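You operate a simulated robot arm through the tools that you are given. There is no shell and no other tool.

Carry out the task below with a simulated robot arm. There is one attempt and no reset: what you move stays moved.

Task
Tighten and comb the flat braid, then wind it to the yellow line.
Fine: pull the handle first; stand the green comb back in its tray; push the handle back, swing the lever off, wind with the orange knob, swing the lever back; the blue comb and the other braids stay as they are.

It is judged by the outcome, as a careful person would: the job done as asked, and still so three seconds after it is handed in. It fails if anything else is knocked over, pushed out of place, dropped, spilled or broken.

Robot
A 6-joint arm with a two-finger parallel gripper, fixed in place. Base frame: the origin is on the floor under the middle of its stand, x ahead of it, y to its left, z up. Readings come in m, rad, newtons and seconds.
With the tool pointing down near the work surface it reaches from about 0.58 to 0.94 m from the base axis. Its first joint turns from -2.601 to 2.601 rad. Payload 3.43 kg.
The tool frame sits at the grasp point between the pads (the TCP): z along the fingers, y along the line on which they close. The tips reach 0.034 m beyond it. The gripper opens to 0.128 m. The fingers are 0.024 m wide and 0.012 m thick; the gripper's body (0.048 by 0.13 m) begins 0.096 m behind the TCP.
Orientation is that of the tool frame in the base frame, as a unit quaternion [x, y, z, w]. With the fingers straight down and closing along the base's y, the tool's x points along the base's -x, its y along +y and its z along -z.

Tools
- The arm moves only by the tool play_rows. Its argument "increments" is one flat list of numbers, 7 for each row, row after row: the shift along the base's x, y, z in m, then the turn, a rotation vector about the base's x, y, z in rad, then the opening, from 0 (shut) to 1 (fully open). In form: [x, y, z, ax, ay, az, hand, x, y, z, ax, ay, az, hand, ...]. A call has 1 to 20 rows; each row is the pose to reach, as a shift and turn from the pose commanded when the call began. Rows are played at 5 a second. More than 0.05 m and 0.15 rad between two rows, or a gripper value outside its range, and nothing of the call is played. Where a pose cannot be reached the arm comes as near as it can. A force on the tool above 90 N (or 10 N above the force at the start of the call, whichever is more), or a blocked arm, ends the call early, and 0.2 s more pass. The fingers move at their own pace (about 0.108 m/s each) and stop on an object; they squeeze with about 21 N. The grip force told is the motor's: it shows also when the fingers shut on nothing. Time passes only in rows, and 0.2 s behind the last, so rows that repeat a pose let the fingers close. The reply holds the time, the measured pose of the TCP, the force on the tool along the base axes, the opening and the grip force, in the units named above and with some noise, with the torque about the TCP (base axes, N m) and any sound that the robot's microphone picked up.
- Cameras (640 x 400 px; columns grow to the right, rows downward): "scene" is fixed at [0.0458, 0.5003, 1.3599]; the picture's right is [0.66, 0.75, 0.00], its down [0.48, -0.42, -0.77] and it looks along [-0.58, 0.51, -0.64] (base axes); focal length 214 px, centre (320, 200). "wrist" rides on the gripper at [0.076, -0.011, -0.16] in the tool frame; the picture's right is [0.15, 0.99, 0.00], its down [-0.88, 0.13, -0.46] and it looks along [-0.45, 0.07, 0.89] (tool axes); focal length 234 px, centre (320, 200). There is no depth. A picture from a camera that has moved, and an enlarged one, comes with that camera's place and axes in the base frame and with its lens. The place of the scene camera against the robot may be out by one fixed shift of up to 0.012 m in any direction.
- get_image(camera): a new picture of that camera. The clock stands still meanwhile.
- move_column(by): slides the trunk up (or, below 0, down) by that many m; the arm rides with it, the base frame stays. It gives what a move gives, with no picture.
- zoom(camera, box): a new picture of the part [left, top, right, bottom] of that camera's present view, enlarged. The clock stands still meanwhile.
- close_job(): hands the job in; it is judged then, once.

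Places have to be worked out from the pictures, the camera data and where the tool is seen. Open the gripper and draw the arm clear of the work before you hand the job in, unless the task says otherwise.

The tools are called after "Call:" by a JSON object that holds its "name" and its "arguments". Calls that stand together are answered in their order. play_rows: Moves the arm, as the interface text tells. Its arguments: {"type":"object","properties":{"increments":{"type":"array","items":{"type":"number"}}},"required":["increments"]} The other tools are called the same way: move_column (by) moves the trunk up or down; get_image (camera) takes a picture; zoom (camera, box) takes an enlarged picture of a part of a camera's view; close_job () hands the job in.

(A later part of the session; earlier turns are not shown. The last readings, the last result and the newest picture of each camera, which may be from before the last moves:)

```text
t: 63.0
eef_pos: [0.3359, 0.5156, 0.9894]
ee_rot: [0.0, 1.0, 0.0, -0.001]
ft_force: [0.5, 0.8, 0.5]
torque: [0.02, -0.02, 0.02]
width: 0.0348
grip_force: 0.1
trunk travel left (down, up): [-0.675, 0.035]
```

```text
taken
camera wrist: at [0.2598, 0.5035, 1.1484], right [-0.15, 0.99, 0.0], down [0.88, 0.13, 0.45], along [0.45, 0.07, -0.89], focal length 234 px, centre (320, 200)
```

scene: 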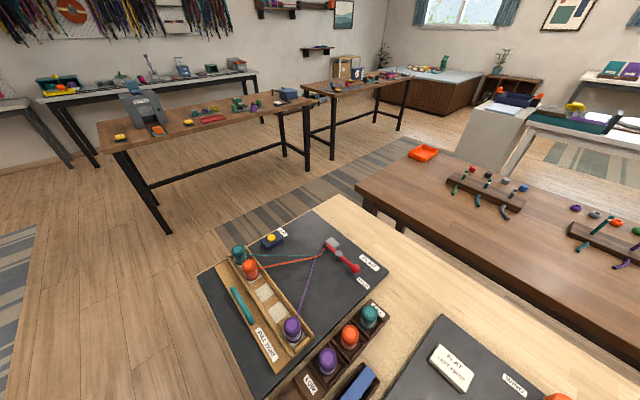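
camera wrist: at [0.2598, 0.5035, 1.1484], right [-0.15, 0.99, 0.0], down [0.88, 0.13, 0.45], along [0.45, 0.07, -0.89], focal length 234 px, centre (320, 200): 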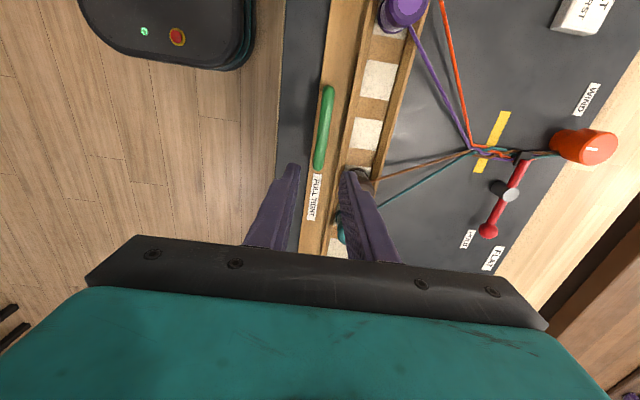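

The handle is back home and the braid is still packed. Next is the hold lever; I'll move above it for a close look.

Call:
{"name": "play_rows", "arguments": {"increments": [0.01, 0.03, 0.03, 0, 0, 0, 0.4, 0.02, 0.07, 0.04, 0, 0, 0, 0.6, 0.035, 0.11, 0.04, 0, 0, 0, 0.8, 0.05, 0.15, 0.03, 0, 0, 0, 0.8, 0.065, 0.19, 0.01, 0, 0, 0, 0.8, 0.075, 0.225, 0, 0, 0, 0, 0.8, 0.08, 0.245, 0, 0, 0, 0, 0.8]}}

Call:
{"name": "get_image", "arguments": {"camera": "wrist"}}

Call:
{"name": "zoom", "arguments": {"camera": "wrist", "box": [260, 30, 420, 170]}}

```text
t: 64.5
eef_pos: [0.4182, 0.7649, 0.9892]
ee_rot: [0.0, 1.0, 0.001, -0.001]
ft_force: [0.1, -0.4, 0.0]
torque: [0.0, 0.0, 0.03]
width: 0.1026
grip_force: 0.0
trunk travel left (down, up): [-0.675, 0.035]
```

```text
taken
camera wrist: at [0.3421, 0.7527, 1.1481], right [-0.15, 0.99, 0.0], down [0.88, 0.13, 0.45], along [0.45, 0.07, -0.89], focal length 234 px, centre (320, 200)
```

wrist: 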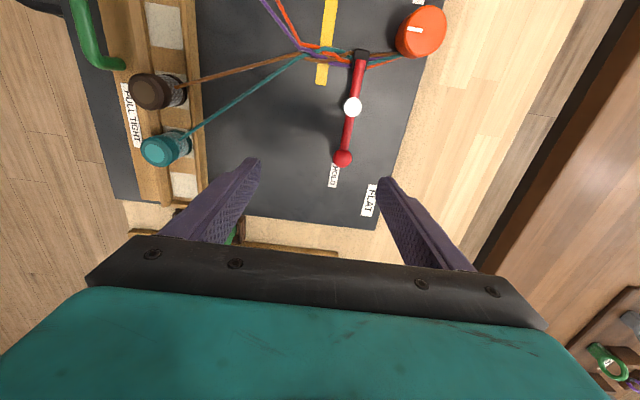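

```text
2.86 times, centred on (340, 100) of wrist
camera zoom: at [0.3421, 0.7527, 1.1481], right [-0.15, 0.99, 0.0], down [0.88, 0.13, 0.45], along [0.45, 0.07, -0.89], focal length 669 px, centre (263, 486)
```

zoom: 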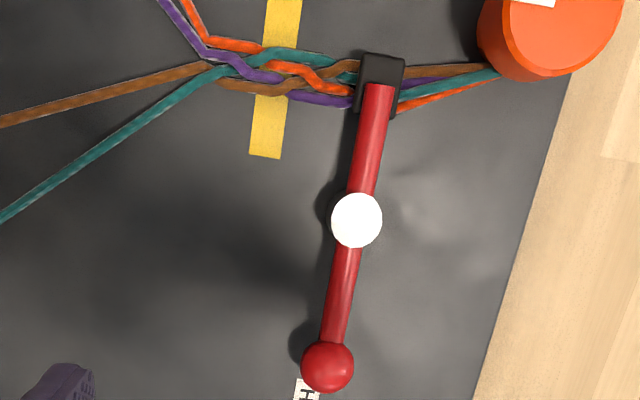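

The view gives the lever's ball at about (0.429, 0.7965, 0.843), pivot at (0.3635, 0.796), and foot on the braid at (0.314, 0.796). I'll lower the open fingers astride the ball and check.

Call:
{"name": "play_rows", "arguments": {"increments": [0.006, 0.018, 0, 0, 0, 0, 0.6, 0.0125, 0.0355, -0.01, 0, 0, 0, 0.45, 0.0125, 0.0355, -0.05, 0, 0, 0, 0.4, 0.0125, 0.0355, -0.08, 0, 0, 0, 0.4, 0.0125, 0.0355, -0.08, 0, 0, 0, 0.4]}}

Call:
{"name": "zoom", "arguments": {"camera": "wrist", "box": [230, 40, 410, 220]}}

```text
t: 65.8
eef_pos: [0.4303, 0.7968, 0.9085]
ee_rot: [0.0, 1.0, 0.001, -0.001]
ft_force: [-0.7, 0.9, -0.4]
torque: [0.0, 0.01, 0.02]
width: 0.0512
grip_force: 0.0
trunk travel left (down, up): [-0.675, 0.035]
```

```text
2.22 times, centred on (320, 130) of wrist
camera zoom: at [0.3539, 0.7844, 1.0676], right [-0.15, 0.99, 0.0], down [0.88, 0.13, 0.45], along [0.45, 0.07, -0.89], focal length 520 px, centre (320, 356)
```

zoom: 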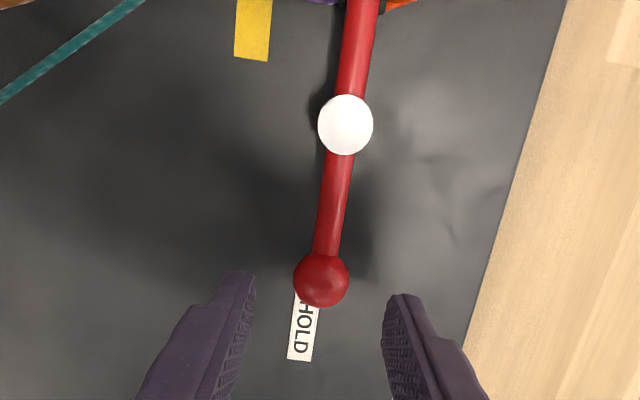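

The ball is centred between the fingers. I'll descend to z≈0.866 and close on it gently.

Call:
{"name": "play_rows", "arguments": {"increments": [0, 0, -0.02, 0, 0, 0, 0.4, 0, 0, -0.036, 0, 0, 0, 0.4, 0, 0, -0.044, 0, 0, 0, 0.4, 0, 0, -0.044, 0, 0, 0, 0.3, 0, 0, -0.044, 0, 0, 0, 0.2, 0, 0, -0.044, 0, 0, 0, 0.17, 0, 0, -0.044, 0, 0, 0, 0.17]}}

Call:
{"name": "zoom", "arguments": {"camera": "wrist", "box": [230, 40, 410, 220]}}

```text
t: 67.3
eef_pos: [0.429, 0.7961, 0.8651]
ee_rot: [0.001, 1.0, 0.0, -0.001]
ft_force: [0.7, 1.3, 0.0]
torque: [0.07, -0.13, -0.05]
width: 0.0254
grip_force: 45.0
trunk travel left (down, up): [-0.675, 0.035]
```

```text
2.22 times, centred on (320, 130) of wrist
camera zoom: at [0.3535, 0.7838, 1.0246], right [-0.15, 0.99, 0.0], down [0.88, 0.13, 0.45], along [0.45, 0.07, -0.89], focal length 520 px, centre (320, 356)
```

zoom: 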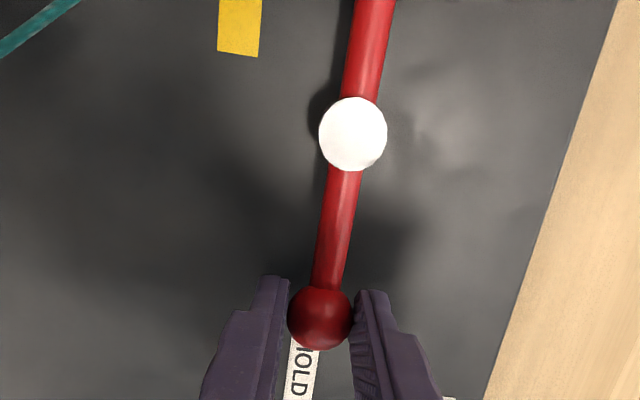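

The ball (25 mm) is held. I'll try swinging it toward +y about the pivot by a small angle, turning the hand along with it, and check for resistance.

Call:
{"name": "play_rows", "arguments": {"increments": [0, 0.0026, 0, 0, 0, 0.04, 0.17, -0.0002, 0.0052, 0, 0, 0, 0.08, 0.17, -0.0005, 0.0078, 0, 0, 0, 0.12, 0.17, -0.0008, 0.0105, 0, 0, 0, 0.16, 0.17]}}

Call:
{"name": "zoom", "arguments": {"camera": "wrist", "box": [230, 40, 410, 220]}}

```text
t: 68.3
eef_pos: [0.4287, 0.7987, 0.8658]
ee_rot: [-0.079, 0.997, -0.009, -0.004]
ft_force: [-3.5, -46.3, -7.0]
torque: [-0.69, -0.83, -0.31]
width: 0.0257
grip_force: 44.6
trunk travel left (down, up): [-0.675, 0.035]
```

```text
2.22 times, centred on (320, 130) of wrist
camera zoom: at [0.3557, 0.7773, 1.0251], right [-0.3, 0.95, -0.01], down [0.85, 0.28, 0.45], along [0.43, 0.12, -0.89], focal length 520 px, centre (320, 356)
```

zoom: 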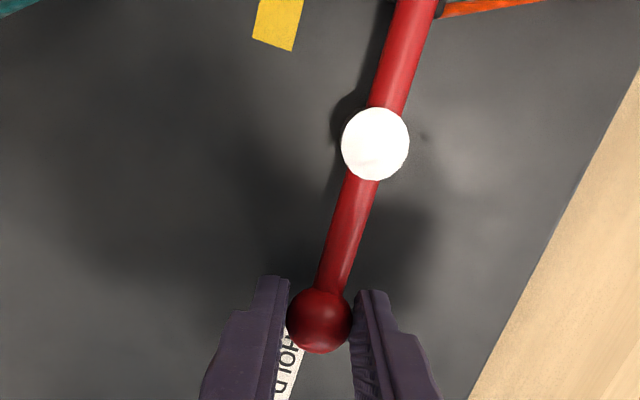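

That direction is blocked (46 N, hardly moved), so the lever must swing the other way. I'll return and swing the ball toward -y instead.

Call:
{"name": "play_rows", "arguments": {"increments": [0.0008, -0.0092, 0, 0, 0, -0.14, 0.17, 0.0007, -0.0144, 0, 0, 0, -0.22, 0.17, 0.0003, -0.0183, 0, 0, 0, -0.28, 0.17, -0.0003, -0.0222, 0, 0, 0, -0.34, 0.17]}}

Call:
{"name": "zoom", "arguments": {"camera": "wrist", "box": [230, 40, 410, 220]}}

```text
t: 69.3
eef_pos: [0.4296, 0.7849, 0.8662]
ee_rot: [0.091, 0.996, 0.002, -0.001]
ft_force: [5.8, 7.9, -1.5]
torque: [0.28, -0.23, -0.52]
width: 0.0254
grip_force: 44.4
trunk travel left (down, up): [-0.675, 0.035]
```

```text
2.22 times, centred on (320, 130) of wrist
camera zoom: at [0.352, 0.7876, 1.0248], right [0.04, 1.0, 0.0], down [0.89, -0.03, 0.45], along [0.45, -0.01, -0.89], focal length 520 px, centre (320, 356)
```

zoom: 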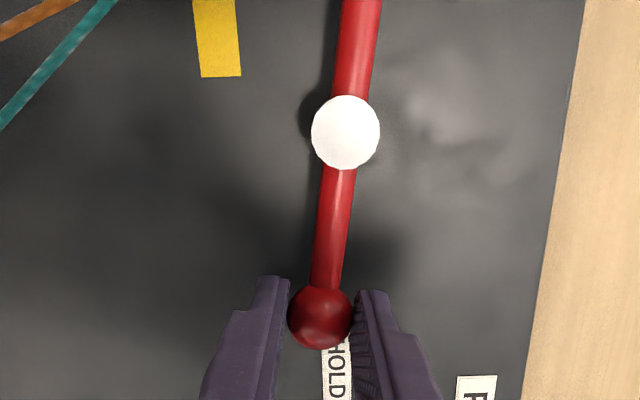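

The lever swings freely this way (about 8 N). I'll continue along the arc in steps.

Call:
{"name": "play_rows", "arguments": {"increments": [-0.0018, -0.0077, 0, 0, 0, -0.12, 0.17, -0.0046, -0.015, 0, 0, 0, -0.24, 0.17, -0.0082, -0.022, 0, 0, 0, -0.36, 0.17, -0.0127, -0.0285, 0, 0, 0, -0.48, 0.17, -0.0178, -0.0344, 0, 0, 0, -0.6, 0.17]}}

Call:
{"name": "get_image", "arguments": {"camera": "wrist"}}

```text
t: 70.5
eef_pos: [0.4094, 0.7493, 0.866]
ee_rot: [0.381, 0.924, 0.001, -0.002]
ft_force: [1.7, 6.0, 3.5]
torque: [0.36, -0.07, -0.4]
width: 0.0254
grip_force: 44.4
trunk travel left (down, up): [-0.675, 0.035]
```

```text
taken
camera wrist: at [0.3474, 0.7938, 1.0249], right [0.59, 0.8, 0.0], down [0.72, -0.53, 0.45], along [0.36, -0.27, -0.89], focal length 234 px, centre (320, 200)
```

wrist: 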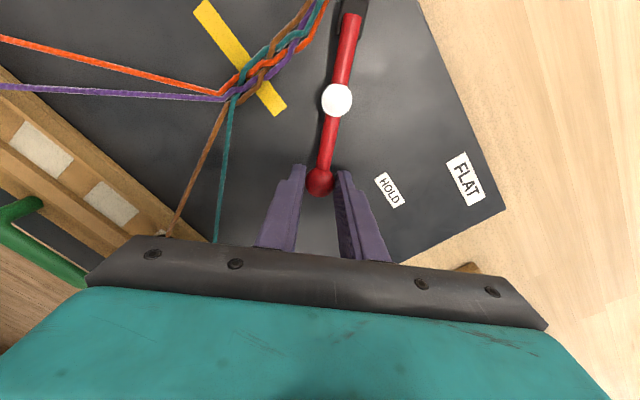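

The foot is now off the braid at about 45°. I'll swing a little further so it's well clear, checking for its stop.

Call:
{"name": "play_rows", "arguments": {"increments": [-0.0059, -0.0052, 0, 0, 0, -0.12, 0.17, -0.0123, -0.0097, 0, 0, 0, -0.24, 0.17, -0.0192, -0.0134, 0, 0, 0, -0.36, 0.17]}}

Call:
{"name": "get_image", "arguments": {"camera": "wrist"}}

```text
t: 71.3
eef_pos: [0.39, 0.7367, 0.8663]
ee_rot: [0.54, 0.842, 0.002, -0.001]
ft_force: [0.3, 9.2, 12.4]
torque: [-0.41, -0.5, -0.28]
width: 0.0255
grip_force: 45.1
trunk travel left (down, up): [-0.675, 0.035]
```

```text
taken
camera wrist: at [0.3472, 0.7996, 1.0248], right [0.84, 0.54, 0.0], down [0.48, -0.75, 0.45], along [0.25, -0.38, -0.89], focal length 234 px, centre (320, 200)
```

wrist: 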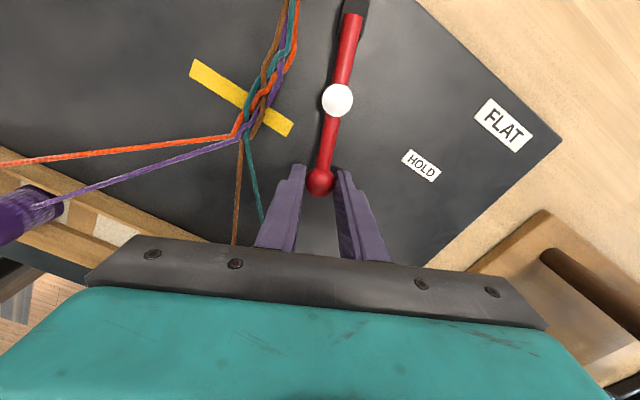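

The lever follows well at about 65°. I'll swing it a bit further to leave plenty of room around the knob.

Call:
{"name": "play_rows", "arguments": {"increments": [-0.0074, -0.0029, 0, 0, 0, -0.12, 0.17, -0.015, -0.0048, 0, 0, 0, -0.24, 0.17]}}

Call:
{"name": "get_image", "arguments": {"camera": "wrist"}}

```text
t: 72.0
eef_pos: [0.3862, 0.7346, 0.8645]
ee_rot: [0.639, 0.769, 0.011, 0.002]
ft_force: [52.7, 31.2, 13.5]
torque: [0.41, -1.54, 0.47]
width: 0.0255
grip_force: 45.1
trunk travel left (down, up): [-0.675, 0.035]
```

```text
taken
camera wrist: at [0.3582, 0.8042, 1.0244], right [0.95, 0.33, 0.02], down [0.28, -0.85, 0.45], along [0.16, -0.42, -0.89], focal length 234 px, centre (320, 200)
```

wrist: 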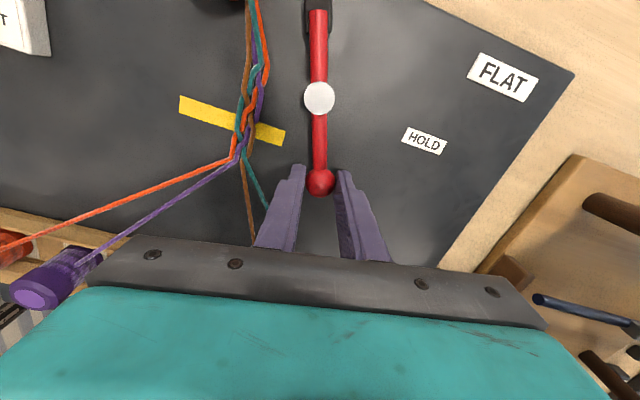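

It reached its stop at about 69° (52 N). I'll ease off to just inside the stop, release the ball and rise.

Call:
{"name": "play_rows", "arguments": {"increments": [0.0062, 0.0018, 0, 0, 0, 0.1, 0.17, 0.012, 0.0034, 0, 0, 0, 0.19, 0.17, 0.012, 0.0034, 0, 0, 0, 0.19, 0.25, 0.012, 0.0034, 0, 0, 0, 0.19, 0.4, 0.012, 0.0034, 0, 0, 0, 0.19, 0.4, 0.012, 0.0034, 0.03, 0, 0, 0.19, 0.4, 0.012, 0.0034, 0.07, 0, 0, 0.19, 0.4, 0.012, 0.0034, 0.11, 0, 0, 0.19, 0.4]}}

Call:
{"name": "get_image", "arguments": {"camera": "wrist"}}

Call:
{"name": "zoom", "arguments": {"camera": "wrist", "box": [180, 0, 420, 190]}}

```text
t: 73.8
eef_pos: [0.3895, 0.7341, 0.9745]
ee_rot: [0.561, 0.828, 0.001, -0.001]
ft_force: [-0.7, -0.4, 0.1]
torque: [-0.01, 0.0, 0.0]
width: 0.0512
grip_force: 0.0
trunk travel left (down, up): [-0.675, 0.035]
```

```text
taken
camera wrist: at [0.3494, 0.7997, 1.1352], right [0.86, 0.5, 0.0], down [0.45, -0.77, 0.45], along [0.23, -0.39, -0.89], focal length 234 px, centre (320, 200)
```

wrist: 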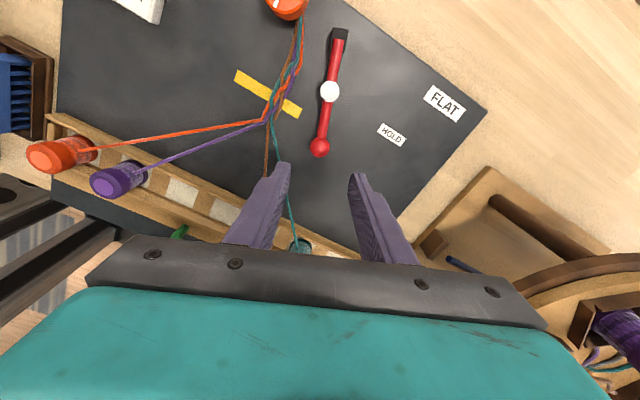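

```text
2.11 times, centred on (300, 95) of wrist
camera zoom: at [0.3494, 0.7997, 1.1352], right [0.86, 0.5, 0.0], down [0.45, -0.77, 0.45], along [0.23, -0.39, -0.89], focal length 493 px, centre (362, 421)
```

zoom: 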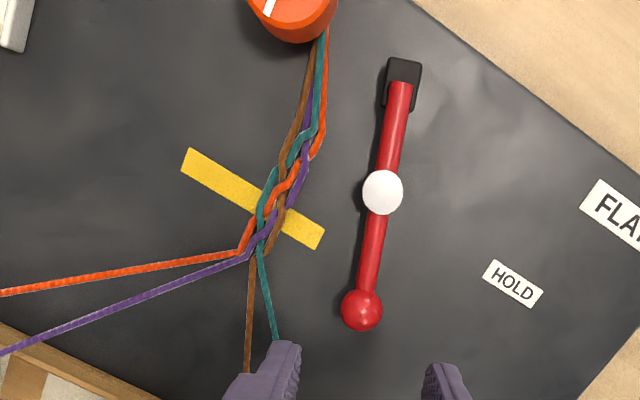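

The lever rests off the braid at its stop. The knob's top centre comes out near (0.281, 0.849, 0.867), radius ≈2.1 cm, with the strands meeting its +x side, so winding should be counter-clockwise. I'll hover over the knob with the hand pre-turned so there's turning range.

Call:
{"name": "play_rows", "arguments": {"increments": [-0.0266, 0.0284, 0.015, 0, 0, 0.1, 0.5, -0.0533, 0.0567, 0.015, 0, 0, 0.2, 0.5, -0.08, 0.085, 0.01, 0, 0, 0.3, 0.5, -0.1066, 0.1134, 0, 0, 0, 0.39, 0.5, -0.1066, 0.1134, 0, 0, 0, 0.39, 0.5]}}

Call:
{"name": "get_image", "arguments": {"camera": "wrist"}}

Call:
{"name": "zoom", "arguments": {"camera": "wrist", "box": [220, 30, 420, 230]}}

```text
t: 75.0
eef_pos: [0.2793, 0.8474, 0.9737]
ee_rot: [0.39, 0.921, 0.0, 0.0]
ft_force: [-0.5, -0.8, -0.1]
torque: [0.01, -0.04, 0.0]
width: 0.0639
grip_force: 0.1
trunk travel left (down, up): [-0.675, 0.035]
```

```text
taken
camera wrist: at [0.2186, 0.8922, 1.1325], right [0.61, 0.79, 0.0], down [0.71, -0.54, 0.45], along [0.36, -0.28, -0.89], focal length 234 px, centre (320, 200)
```

wrist: 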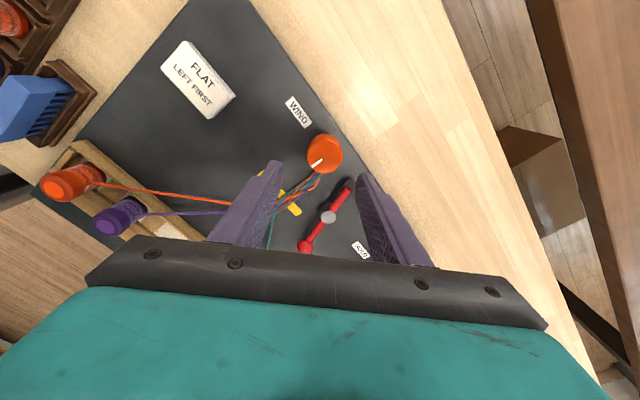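

```text
2.00 times, centred on (320, 130) of wrist
camera zoom: at [0.2186, 0.8922, 1.1325], right [0.61, 0.79, 0.0], down [0.71, -0.54, 0.45], along [0.36, -0.28, -0.89], focal length 468 px, centre (320, 340)
```

zoom: 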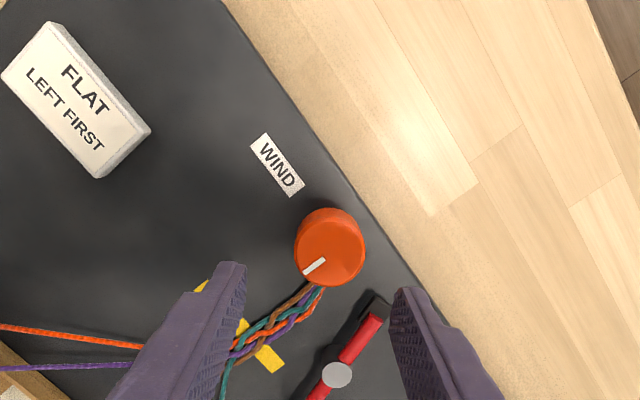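

The knob's top centre appears at about (0.284, 0.848). I'll shift slightly and descend partway for a closer, more accurate centring check.

Call:
{"name": "play_rows", "arguments": {"increments": [0.003, -0.0005, -0.02, 0, 0, 0, 0.5, 0.003, -0.0005, -0.045, 0, 0, 0, 0.5, 0.003, -0.0005, -0.06, 0, 0, 0, 0.5, 0.003, -0.0005, -0.06, 0, 0, 0, 0.5]}}

Call:
{"name": "zoom", "arguments": {"camera": "wrist", "box": [240, 80, 400, 220]}}

```text
t: 76.0
eef_pos: [0.2842, 0.8474, 0.9146]
ee_rot: [0.39, 0.921, 0.0, 0.0]
ft_force: [0.2, 0.0, -0.1]
torque: [0.0, 0.04, 0.01]
width: 0.0638
grip_force: 0.1
trunk travel left (down, up): [-0.675, 0.035]
```

```text
2.86 times, centred on (320, 150) of wrist
camera zoom: at [0.2232, 0.8931, 1.073], right [0.61, 0.79, 0.0], down [0.71, -0.54, 0.45], along [0.36, -0.28, -0.89], focal length 669 px, centre (320, 343)
```

zoom: 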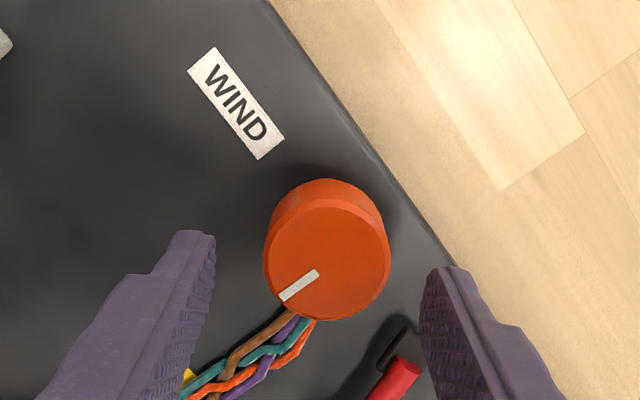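

Centring shows the knob about 2–3 mm off in the closing direction; I'll correct, descend so the tips reach z≈0.846 (above the strands), and check again before closing.

Call:
{"name": "play_rows", "arguments": {"increments": [0.0004, 0.002, -0.015, 0, 0, 0, 0.5, 0.0004, 0.002, -0.03, 0, 0, 0, 0.5, 0.0004, 0.002, -0.037, 0, 0, 0, 0.5, 0.0004, 0.002, -0.037, 0, 0, 0, 0.5]}}

Call:
{"name": "zoom", "arguments": {"camera": "wrist", "box": [240, 80, 400, 220]}}

```text
t: 77.0
eef_pos: [0.2846, 0.849, 0.8772]
ee_rot: [0.39, 0.921, 0.0, -0.001]
ft_force: [-0.7, 0.6, -0.1]
torque: [0.03, 0.02, 0.01]
width: 0.0641
grip_force: 0.1
trunk travel left (down, up): [-0.675, 0.035]
```

```text
2.86 times, centred on (320, 150) of wrist
camera zoom: at [0.2233, 0.8948, 1.0368], right [0.61, 0.79, 0.0], down [0.71, -0.54, 0.45], along [0.36, -0.28, -0.89], focal length 669 px, centre (320, 343)
```

zoom: 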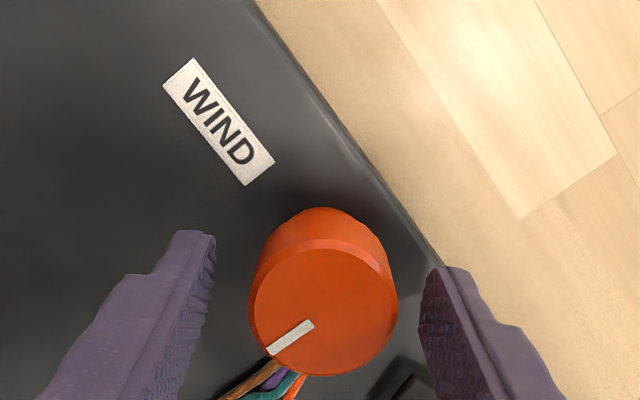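

The knob is centred within about 1 mm. I'll close on it.

Call:
{"name": "play_rows", "arguments": {"increments": [0.0007, 0, 0, 0, 0, 0, 0.42, 0.0007, 0, 0, 0, 0, 0, 0.34, 0.0007, 0, 0, 0, 0, 0, 0.25, 0.0007, 0, 0, 0, 0, 0, 0.2, 0.0007, 0, 0, 0, 0, 0, 0.2]}}

Call:
{"name": "zoom", "arguments": {"camera": "wrist", "box": [160, 80, 400, 260]}}

```text
t: 78.2
eef_pos: [0.2847, 0.8487, 0.8772]
ee_rot: [0.39, 0.921, 0.001, 0.0]
ft_force: [2.3, 1.9, 0.6]
torque: [-0.39, 0.21, -0.01]
width: 0.0412
grip_force: 44.6
trunk travel left (down, up): [-0.675, 0.035]
```

```text
2.22 times, centred on (280, 170) of wrist
camera zoom: at [0.224, 0.8953, 1.037], right [0.61, 0.79, 0.0], down [0.71, -0.54, 0.45], along [0.36, -0.28, -0.89], focal length 520 px, centre (409, 267)
```

zoom: 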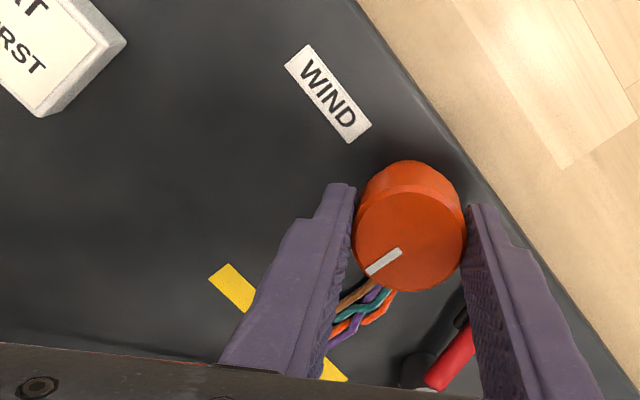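

Gripped at 41 mm with barely any side force. I'll turn counter-clockwise by 0.3 rad and read the torque.

Call:
{"name": "play_rows", "arguments": {"increments": [0, 0, 0, 0, 0, 0.08, 0.2, 0, 0, 0, 0, 0, 0.16, 0.2, 0, 0, 0, 0, 0, 0.24, 0.2, 0, 0, 0, 0, 0, 0.3, 0.2]}}

Call:
{"name": "get_image", "arguments": {"camera": "wrist"}}

Call:
{"name": "zoom", "arguments": {"camera": "wrist", "box": [160, 80, 400, 260]}}

```text
t: 79.2
eef_pos: [0.2849, 0.849, 0.878]
ee_rot: [0.247, 0.969, 0.001, -0.001]
ft_force: [-0.8, 0.2, -0.1]
torque: [-0.03, -0.11, -0.42]
width: 0.0413
grip_force: 45.3
trunk travel left (down, up): [-0.675, 0.035]
```

```text
taken
camera wrist: at [0.2131, 0.8753, 1.0371], right [0.35, 0.94, 0.0], down [0.84, -0.31, 0.45], along [0.43, -0.16, -0.89], focal length 234 px, centre (320, 200)
```

wrist: 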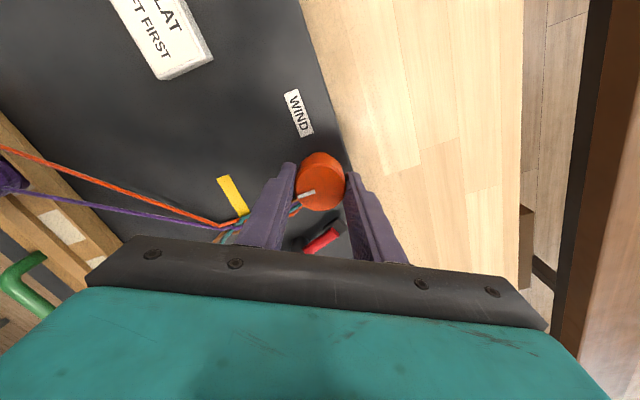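

```text
2.22 times, centred on (280, 170) of wrist
camera zoom: at [0.2131, 0.8753, 1.0371], right [0.35, 0.94, 0.0], down [0.84, -0.31, 0.45], along [0.43, -0.16, -0.89], focal length 520 px, centre (409, 267)
```

zoom: 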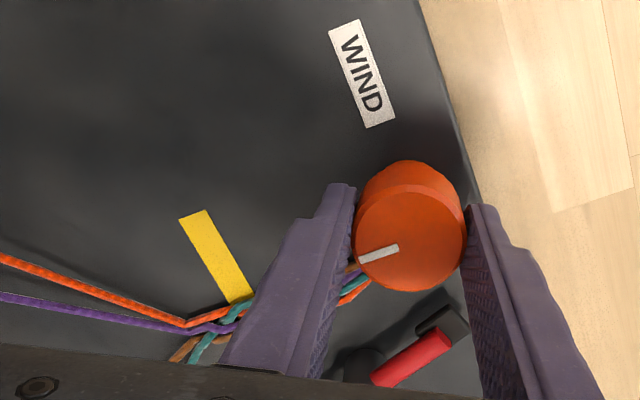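

The white mark still points the same way in the room, so the knob slipped in the grip: counter-clockwise is blocked. I'll try clockwise by 0.4 rad and compare.

Call:
{"name": "play_rows", "arguments": {"increments": [0, 0, 0, 0, 0, -0.1, 0.2, 0, 0, 0, 0, 0, -0.2, 0.2, 0, 0, 0, 0, 0, -0.3, 0.2, 0, 0, 0, 0, 0, -0.4, 0.2]}}

Call:
{"name": "zoom", "arguments": {"camera": "wrist", "box": [160, 80, 400, 260]}}

```text
t: 80.2
eef_pos: [0.2849, 0.8493, 0.8767]
ee_rot: [0.436, 0.9, -0.001, -0.002]
ft_force: [-0.2, -5.1, -3.8]
torque: [0.43, 0.37, 0.02]
width: 0.0409
grip_force: 44.7
trunk travel left (down, up): [-0.675, 0.035]
```

```text
2.22 times, centred on (280, 170) of wrist
camera zoom: at [0.2291, 0.9014, 1.037], right [0.69, 0.73, 0.0], down [0.65, -0.61, 0.45], along [0.33, -0.31, -0.89], focal length 520 px, centre (409, 267)
```

zoom: 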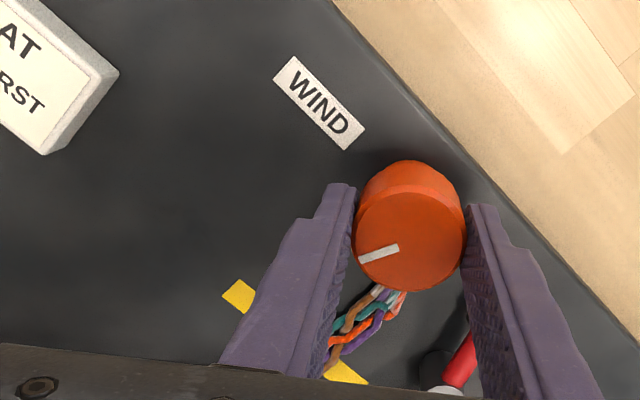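

Clockwise turns freely with the grip (the mark moved 0.4 rad in the room). I'll look closely at the strands near the knob to see whether the braid advanced or went slack.

Call:
{"name": "zoom", "arguments": {"camera": "wrist", "box": [220, 170, 360, 260]}}

Call:
{"name": "get_image", "arguments": {"camera": "wrist"}}

```text
4.44 times, centred on (290, 215) of wrist
camera zoom: at [0.2291, 0.9014, 1.037], right [0.69, 0.73, 0.0], down [0.65, -0.61, 0.45], along [0.33, -0.31, -0.89], focal length 1041 px, centre (453, 133)
```

zoom: 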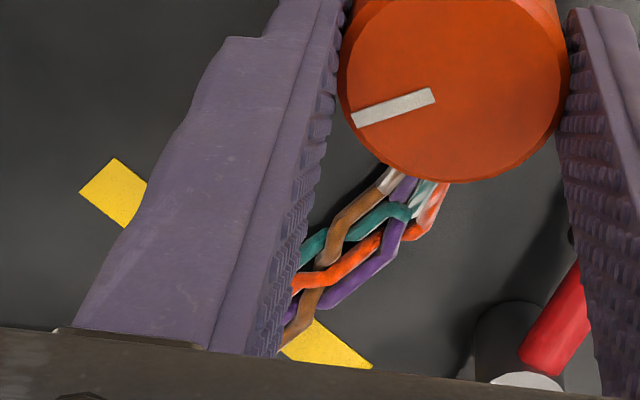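

```text
taken
camera wrist: at [0.2291, 0.9014, 1.037], right [0.69, 0.73, 0.0], down [0.65, -0.61, 0.45], along [0.33, -0.31, -0.89], focal length 234 px, centre (320, 200)
```

wrist: 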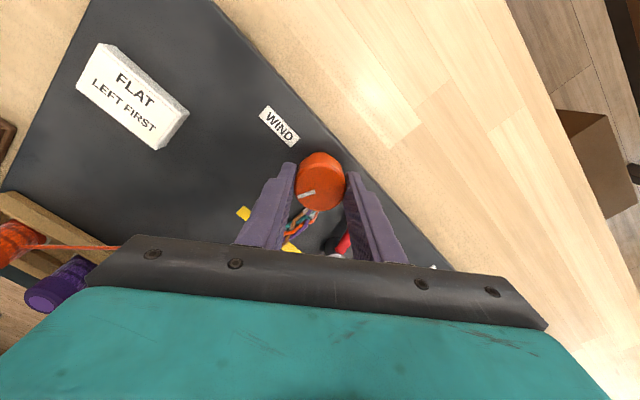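

The braid's crossings have moved up to the knob, so clockwise is the winding direction. I'll release here, rise, and measure how far the fell has advanced.

Call:
{"name": "play_rows", "arguments": {"increments": [0, 0, 0, 0, 0, 0, 0.3, 0, 0, 0, 0, 0, 0, 0.42, 0, 0, 0, 0, 0, 0, 0.5, 0, 0, 0.03, 0, 0, 0, 0.5, 0, 0, 0.07, 0, 0, 0, 0.6, 0, 0, 0.11, 0, 0, 0.1, 0.8, 0, 0, 0.12, 0, 0, 0.24, 1, 0, 0, 0.12, 0, 0, 0.38, 1, 0, 0, 0.12, 0, 0, 0.52, 1, 0, 0, 0.12, 0, 0, 0.66, 1, 0, 0, 0.12, 0, 0, 0.8, 1, 0, 0, 0.12, 0, 0, 0.9, 1]}}

Call:
{"name": "get_image", "arguments": {"camera": "wrist"}}

Call:
{"name": "zoom", "arguments": {"camera": "wrist", "box": [160, 60, 360, 240]}}

```text
t: 82.8
eef_pos: [0.2847, 0.8501, 0.9982]
ee_rot: [-0.001, 1.0, -0.001, 0.0]
ft_force: [-0.1, -0.2, 0.7]
torque: [-0.01, 0.0, 0.01]
width: 0.1282
grip_force: 0.0
trunk travel left (down, up): [-0.675, 0.035]
```

```text
taken
camera wrist: at [0.2087, 0.8382, 1.157], right [-0.15, 0.99, 0.0], down [0.88, 0.13, 0.45], along [0.45, 0.07, -0.89], focal length 234 px, centre (320, 200)
```

wrist: 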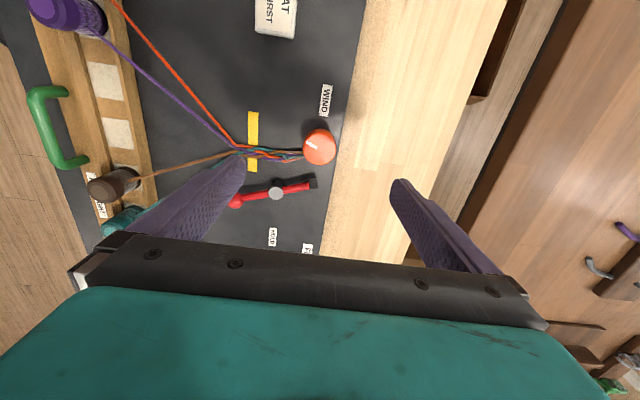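

```text
2.22 times, centred on (260, 150) of wrist
camera zoom: at [0.2087, 0.8382, 1.157], right [-0.15, 0.99, 0.0], down [0.88, 0.13, 0.45], along [0.45, 0.07, -0.89], focal length 520 px, centre (453, 311)
```

zoom: 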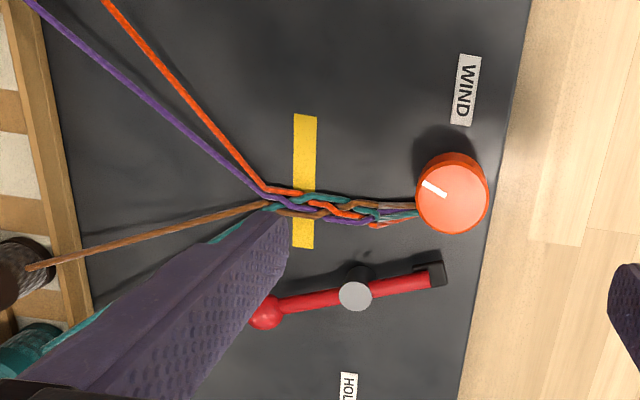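

Turning 0.4 rad advanced the fell from y≈0.7255 to 0.7326, and it did not spring back. About 22 mm (≈1.27 rad) remain to the line at 0.755. I'll pre-turn the hand +1.0 rad, descend on the knob and grip again.

Call:
{"name": "play_rows", "arguments": {"increments": [0, 0, 0, 0, 0, 0.143, 0.8, 0, 0, 0, 0, 0, 0.286, 0.6, 0, 0, 0, 0, 0, 0.429, 0.5, 0, 0, 0, 0, 0, 0.572, 0.5, 0, 0, 0, 0, 0, 0.715, 0.5, 0, 0, 0, 0, 0, 0.858, 0.5, 0, 0, 0, 0, 0, 1.0, 0.5, 0, 0, -0.04, 0, 0, 1.0, 0.5, 0, 0, -0.08, 0, 0, 1.0, 0.5, 0, 0, -0.1, 0, 0, 1.0, 0.5]}}

Call:
{"name": "get_image", "arguments": {"camera": "wrist"}}

Call:
{"name": "zoom", "arguments": {"camera": "wrist", "box": [220, 80, 420, 230]}}

```text
t: 85.0
eef_pos: [0.2867, 0.8495, 0.8994]
ee_rot: [-0.479, 0.878, -0.001, -0.001]
ft_force: [-0.1, -0.4, 0.6]
torque: [0.0, 0.01, 0.0]
width: 0.0638
grip_force: 0.1
trunk travel left (down, up): [-0.675, 0.035]
```

```text
taken
camera wrist: at [0.2543, 0.7796, 1.058], right [-0.91, 0.41, 0.0], down [0.37, 0.81, 0.45], along [0.19, 0.41, -0.89], focal length 234 px, centre (320, 200)
```

wrist: 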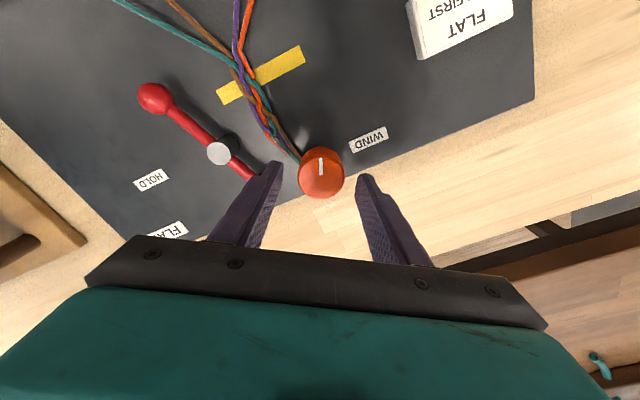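

```text
2.67 times, centred on (320, 155) of wrist
camera zoom: at [0.2543, 0.7796, 1.058], right [-0.91, 0.41, 0.0], down [0.37, 0.81, 0.45], along [0.19, 0.41, -0.89], focal length 624 px, centre (320, 320)
```

zoom: 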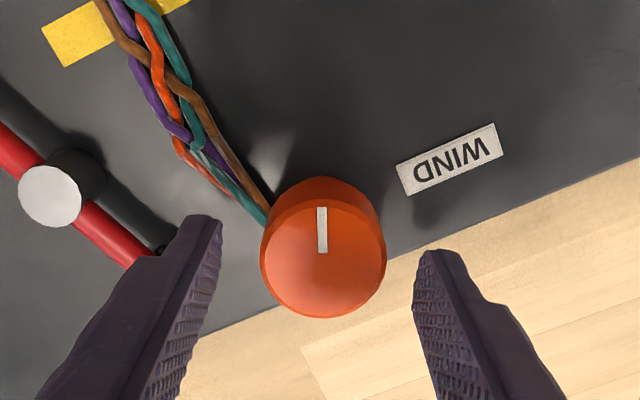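

The grip geometry is good and the lever foot is clear of the fingers. I'll descend the last 2 cm and close on the knob.

Call:
{"name": "play_rows", "arguments": {"increments": [-0.001, -0.0003, -0.01, 0, 0, 0, 0.42, -0.001, -0.0003, -0.02, 0, 0, 0, 0.42, -0.001, -0.0003, -0.02, 0, 0, 0, 0.35, -0.001, -0.0003, -0.02, 0, 0, 0, 0.27, -0.001, -0.0003, -0.02, 0, 0, 0, 0.2, -0.001, -0.0003, -0.02, 0, 0, 0, 0.2]}}

Call:
{"name": "zoom", "arguments": {"camera": "wrist", "box": [160, 0, 420, 220]}}

```text
t: 86.3
eef_pos: [0.2851, 0.8498, 0.8781]
ee_rot: [-0.48, 0.877, 0.0, 0.0]
ft_force: [-1.1, -1.4, -0.7]
torque: [0.21, -0.21, -0.01]
width: 0.0411
grip_force: 45.2
trunk travel left (down, up): [-0.675, 0.035]
```

```text
1.82 times, centred on (290, 110) of wrist
camera zoom: at [0.2532, 0.7796, 1.0369], right [-0.91, 0.41, 0.0], down [0.37, 0.81, 0.45], along [0.19, 0.41, -0.89], focal length 426 px, centre (374, 364)
```

zoom: 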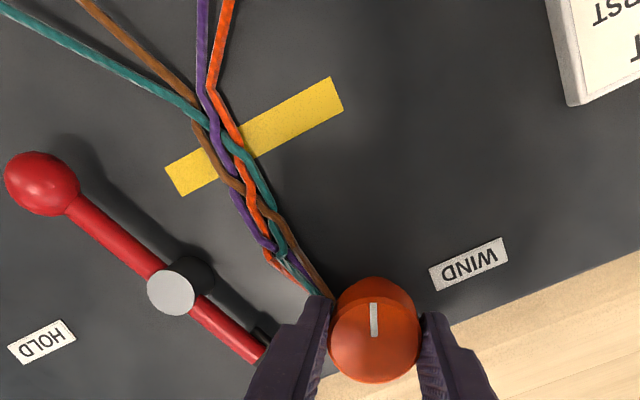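

The fell (elbows at y≈0.733–0.738) and the yellow line (y≈0.754) are both in view. I'll wind clockwise by 0.6 rad and re-measure.

Call:
{"name": "play_rows", "arguments": {"increments": [0, 0, 0, 0, 0, -0.1, 0.2, 0, 0, 0, 0, 0, -0.2, 0.2, 0, 0, 0, 0, 0, -0.3, 0.2, 0, 0, 0, 0, 0, -0.4, 0.2, 0, 0, 0, 0, 0, -0.5, 0.2, 0, 0, 0, 0, 0, -0.6, 0.2]}}

Call:
{"name": "get_image", "arguments": {"camera": "wrist"}}

Call:
{"name": "zoom", "arguments": {"camera": "wrist", "box": [120, 40, 360, 220]}}

```text
t: 87.8
eef_pos: [0.2855, 0.8497, 0.8786]
ee_rot: [-0.198, 0.98, 0.001, 0.0]
ft_force: [4.5, 2.9, -2.4]
torque: [-0.18, 0.02, -0.04]
width: 0.0411
grip_force: 44.7
trunk travel left (down, up): [-0.675, 0.035]
```

```text
taken
camera wrist: at [0.2194, 0.8096, 1.0369], right [-0.52, 0.86, 0.0], down [0.76, 0.46, 0.45], along [0.39, 0.23, -0.89], focal length 234 px, centre (320, 200)
```

wrist: 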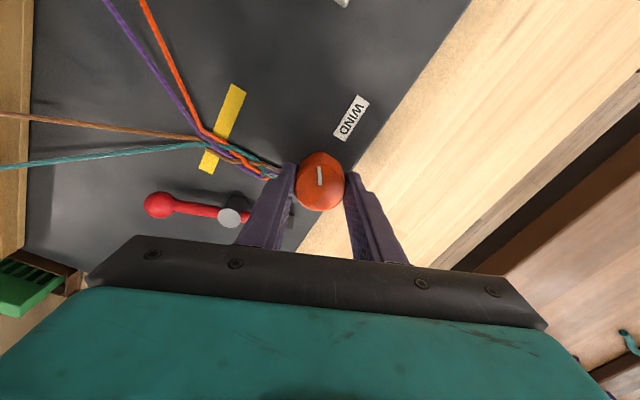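

```text
2.22 times, centred on (240, 130) of wrist
camera zoom: at [0.2194, 0.8096, 1.0369], right [-0.52, 0.86, 0.0], down [0.76, 0.46, 0.45], along [0.39, 0.23, -0.89], focal length 520 px, centre (498, 356)
```

zoom: 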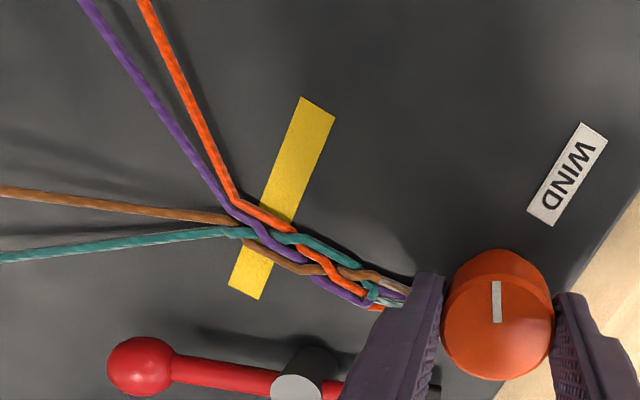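

The fell is now at y≈0.7424, with about 12 mm left (≈0.7 rad at the rate seen). I'll wind another 0.5 rad and check.

Call:
{"name": "play_rows", "arguments": {"increments": [0, 0, 0, 0, 0, -0.1, 0.2, 0, 0, 0, 0, 0, -0.2, 0.2, 0, 0, 0, 0, 0, -0.3, 0.2, 0, 0, 0, 0, 0, -0.4, 0.2, 0, 0, 0, 0, 0, -0.5, 0.2]}}

Call:
{"name": "zoom", "arguments": {"camera": "wrist", "box": [120, 80, 360, 260]}}

Call:
{"name": "zoom", "arguments": {"camera": "wrist", "box": [190, 140, 290, 230]}}

```text
t: 89.0
eef_pos: [0.284, 0.8504, 0.879]
ee_rot: [0.051, 0.999, 0.0, -0.001]
ft_force: [6.2, 2.1, 1.3]
torque: [0.17, 0.0, 0.02]
width: 0.041
grip_force: 44.8
trunk travel left (down, up): [-0.675, 0.035]
```

```text
2.22 times, centred on (240, 170) of wrist
camera zoom: at [0.2084, 0.8455, 1.0369], right [-0.04, 1.0, 0.0], down [0.89, 0.04, 0.45], along [0.45, 0.02, -0.89], focal length 520 px, centre (498, 267)
```

zoom: 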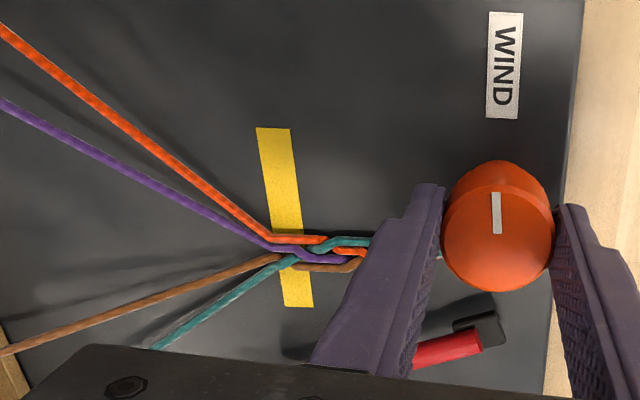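

```text
4.44 times, centred on (240, 185) of wrist
camera zoom: at [0.2084, 0.8455, 1.0369], right [-0.04, 1.0, 0.0], down [0.89, 0.04, 0.45], along [0.45, 0.02, -0.89], focal length 1041 px, centre (676, 267)
```

zoom: 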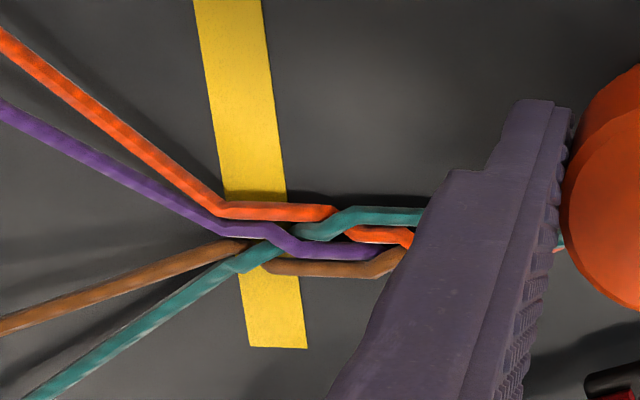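

The elbows are just touching the near edge of the yellow line (y≈0.7497 against 0.754 for its centre). I'll wind another 0.28 rad to bring them onto the line's middle.

Call:
{"name": "play_rows", "arguments": {"increments": [0, 0, 0, 0, 0, -0.1, 0.2, 0, 0, 0, 0, 0, -0.2, 0.2, 0, 0, 0, 0, 0, -0.28, 0.2, 0, 0, 0, 0, 0, -0.28, 0.2]}}

Call:
{"name": "zoom", "arguments": {"camera": "wrist", "box": [120, 80, 360, 260]}}

Call:
{"name": "zoom", "arguments": {"camera": "wrist", "box": [190, 150, 290, 240]}}

```text
t: 90.0
eef_pos: [0.2855, 0.8495, 0.8776]
ee_rot: [0.19, 0.982, -0.001, -0.001]
ft_force: [6.9, -0.7, -2.2]
torque: [0.32, -0.15, 0.02]
width: 0.041
grip_force: 45.0
trunk travel left (down, up): [-0.675, 0.035]
```

```text
2.22 times, centred on (240, 170) of wrist
camera zoom: at [0.2104, 0.8669, 1.0369], right [0.23, 0.97, 0.0], down [0.87, -0.21, 0.45], along [0.44, -0.11, -0.89], focal length 520 px, centre (498, 267)
```

zoom: 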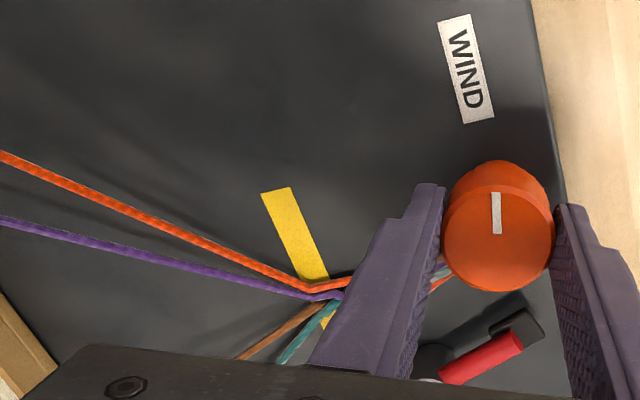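

```text
4.44 times, centred on (240, 195) of wrist
camera zoom: at [0.2104, 0.8669, 1.0369], right [0.23, 0.97, 0.0], down [0.87, -0.21, 0.45], along [0.44, -0.11, -0.89], focal length 1041 px, centre (676, 222)
```

zoom: 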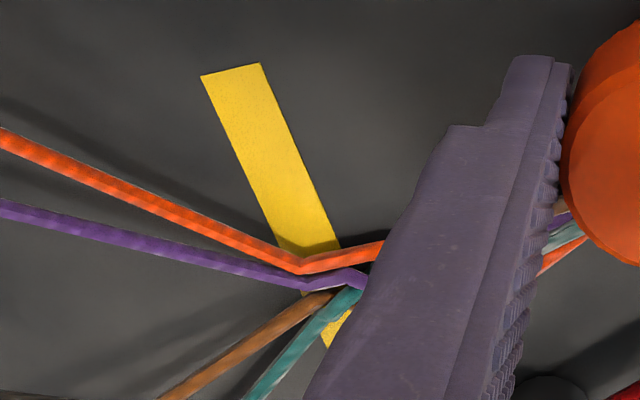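

The elbows now measure y≈0.753–0.758, right on the line. I'll release the knob, rise, and view the fell from straight above to remove parallax.

Call:
{"name": "play_rows", "arguments": {"increments": [0, 0, 0, 0, 0, 0, 0.3, 0, 0, 0, 0, 0, 0, 0.42, 0, 0, 0, 0, 0, 0, 0.45, 0, 0, 0.03, 0, 0, 0, 0.45, 0, 0, 0.07, 0, 0, 0, 0.45, 0.02, -0.015, 0.11, 0, 0, 0.1, 0.45, 0.05, -0.04, 0.12, 0, 0, 0.2, 0.45, 0.08, -0.065, 0.12, 0, 0, 0.3, 0.45, 0.102, -0.084, 0.12, 0, 0, 0.38, 0.45, 0.102, -0.084, 0.12, 0, 0, 0.38, 0.45]}}

Call:
{"name": "get_image", "arguments": {"camera": "wrist"}}

Call:
{"name": "zoom", "arguments": {"camera": "wrist", "box": [260, 30, 380, 130]}}

```text
t: 92.2
eef_pos: [0.3858, 0.7654, 0.9996]
ee_rot: [-0.001, 1.0, 0.0, -0.001]
ft_force: [1.0, -0.9, -0.2]
torque: [-0.01, 0.0, 0.03]
width: 0.0576
grip_force: 0.0
trunk travel left (down, up): [-0.675, 0.035]
```

```text
taken
camera wrist: at [0.3105, 0.7539, 1.1586], right [-0.15, 0.99, 0.0], down [0.88, 0.13, 0.45], along [0.45, 0.07, -0.89], focal length 234 px, centre (320, 200)
```

wrist: 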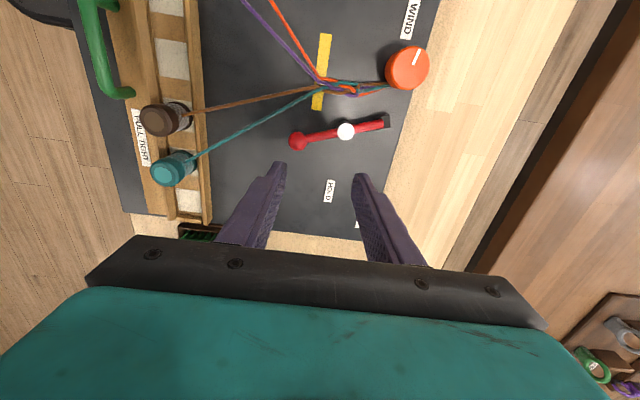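

```text
4.00 times, centred on (320, 80) of wrist
camera zoom: at [0.3105, 0.7539, 1.1586], right [-0.15, 0.99, 0.0], down [0.88, 0.13, 0.45], along [0.45, 0.07, -0.89], focal length 937 px, centre (320, 680)
```

zoom: 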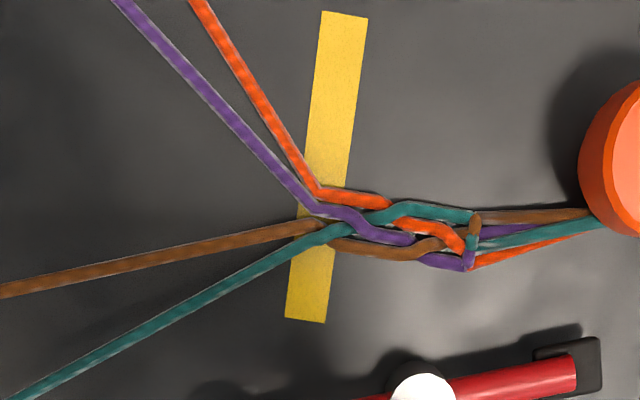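

From straight above, the elbows lie on the yellow line's centre within about 2 mm, and the knob held its position. Next I'll go back to the lever's ball at (0.3876, 0.7356) with the hand turned as when I released it.

Call:
{"name": "play_rows", "arguments": {"increments": [0, -0.004, 0, 0, 0, -0.14, 0.4, 0, -0.008, 0, 0, 0, -0.28, 0.4, 0, -0.012, 0, 0, 0, -0.42, 0.4, 0, -0.016, 0, 0, 0, -0.56, 0.4, 0.0015, -0.02, 0, 0, 0, -0.7, 0.4, 0.0015, -0.024, 0, 0, 0, -0.84, 0.4, 0.0015, -0.028, -0.01, 0, 0, -0.98, 0.4, 0.0015, -0.0306, -0.02, 0, 0, -1.1, 0.4, 0.0015, -0.0306, -0.04, 0, 0, -1.19, 0.4, 0.0015, -0.0306, -0.08, 0, 0, -1.19, 0.4, 0.0015, -0.0306, -0.08, 0, 0, -1.19, 0.4]}}

Call:
{"name": "get_image", "arguments": {"camera": "wrist"}}

Call:
{"name": "zoom", "arguments": {"camera": "wrist", "box": [230, 40, 410, 220]}}

```text
t: 94.5
eef_pos: [0.3884, 0.7337, 0.917]
ee_rot: [0.562, 0.827, 0.0, 0.0]
ft_force: [-0.1, 0.2, 0.2]
torque: [0.01, 0.03, 0.02]
width: 0.0513
grip_force: 0.2
trunk travel left (down, up): [-0.675, 0.035]
```

```text
taken
camera wrist: at [0.3486, 0.7983, 1.0759], right [0.86, 0.5, 0.0], down [0.45, -0.77, 0.45], along [0.23, -0.39, -0.89], focal length 234 px, centre (320, 200)
```

wrist: 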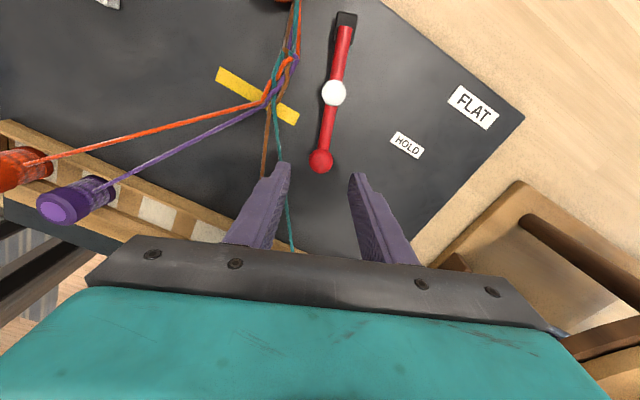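

```text
2.22 times, centred on (320, 130) of wrist
camera zoom: at [0.3486, 0.7983, 1.0759], right [0.86, 0.5, 0.0], down [0.45, -0.77, 0.45], along [0.23, -0.39, -0.89], focal length 520 px, centre (320, 356)
```

zoom: 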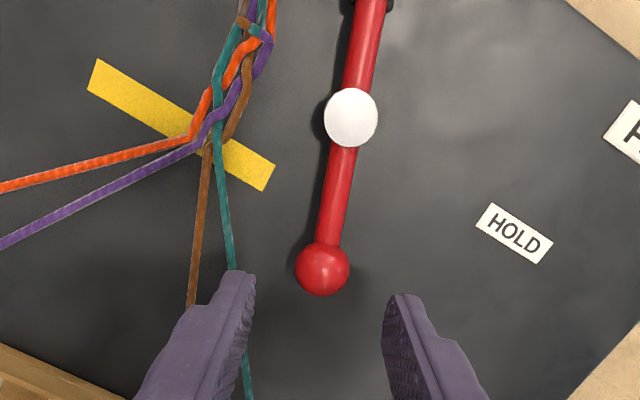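

The ball is between the fingers; the teal strand runs close to the left finger, so I'll narrow the opening before descending, then close on the ball.

Call:
{"name": "play_rows", "arguments": {"increments": [0, 0, 0, 0, 0, 0, 0.3, 0, 0, -0.02, 0, 0, 0, 0.3, 0, 0, -0.04, 0, 0, 0, 0.3, 0, 0, -0.053, 0, 0, 0, 0.3, 0, 0, -0.053, 0, 0, 0, 0.22, 0, 0, -0.053, 0, 0, 0, 0.17, 0, 0, -0.053, 0, 0, 0, 0.17]}}

Call:
{"name": "zoom", "arguments": {"camera": "wrist", "box": [230, 40, 410, 220]}}

```text
t: 96.2
eef_pos: [0.3886, 0.7353, 0.8642]
ee_rot: [0.56, 0.828, 0.0, -0.001]
ft_force: [-0.6, -1.1, -3.1]
torque: [0.07, 0.02, 0.04]
width: 0.0254
grip_force: 44.8
trunk travel left (down, up): [-0.675, 0.035]
```

```text
2.22 times, centred on (320, 130) of wrist
camera zoom: at [0.3496, 0.8006, 1.0233], right [0.86, 0.5, 0.0], down [0.45, -0.77, 0.45], along [0.23, -0.39, -0.89], focal length 520 px, centre (320, 356)
```

zoom: 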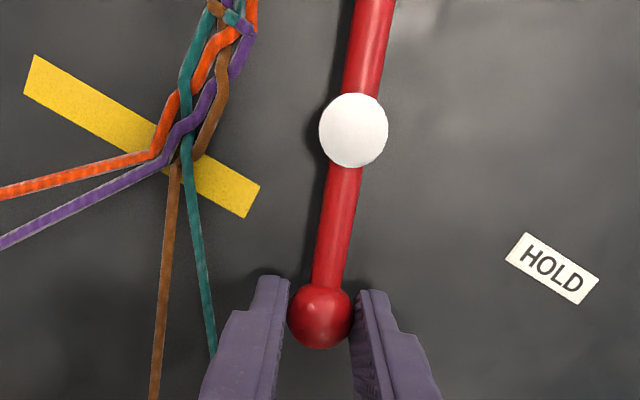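

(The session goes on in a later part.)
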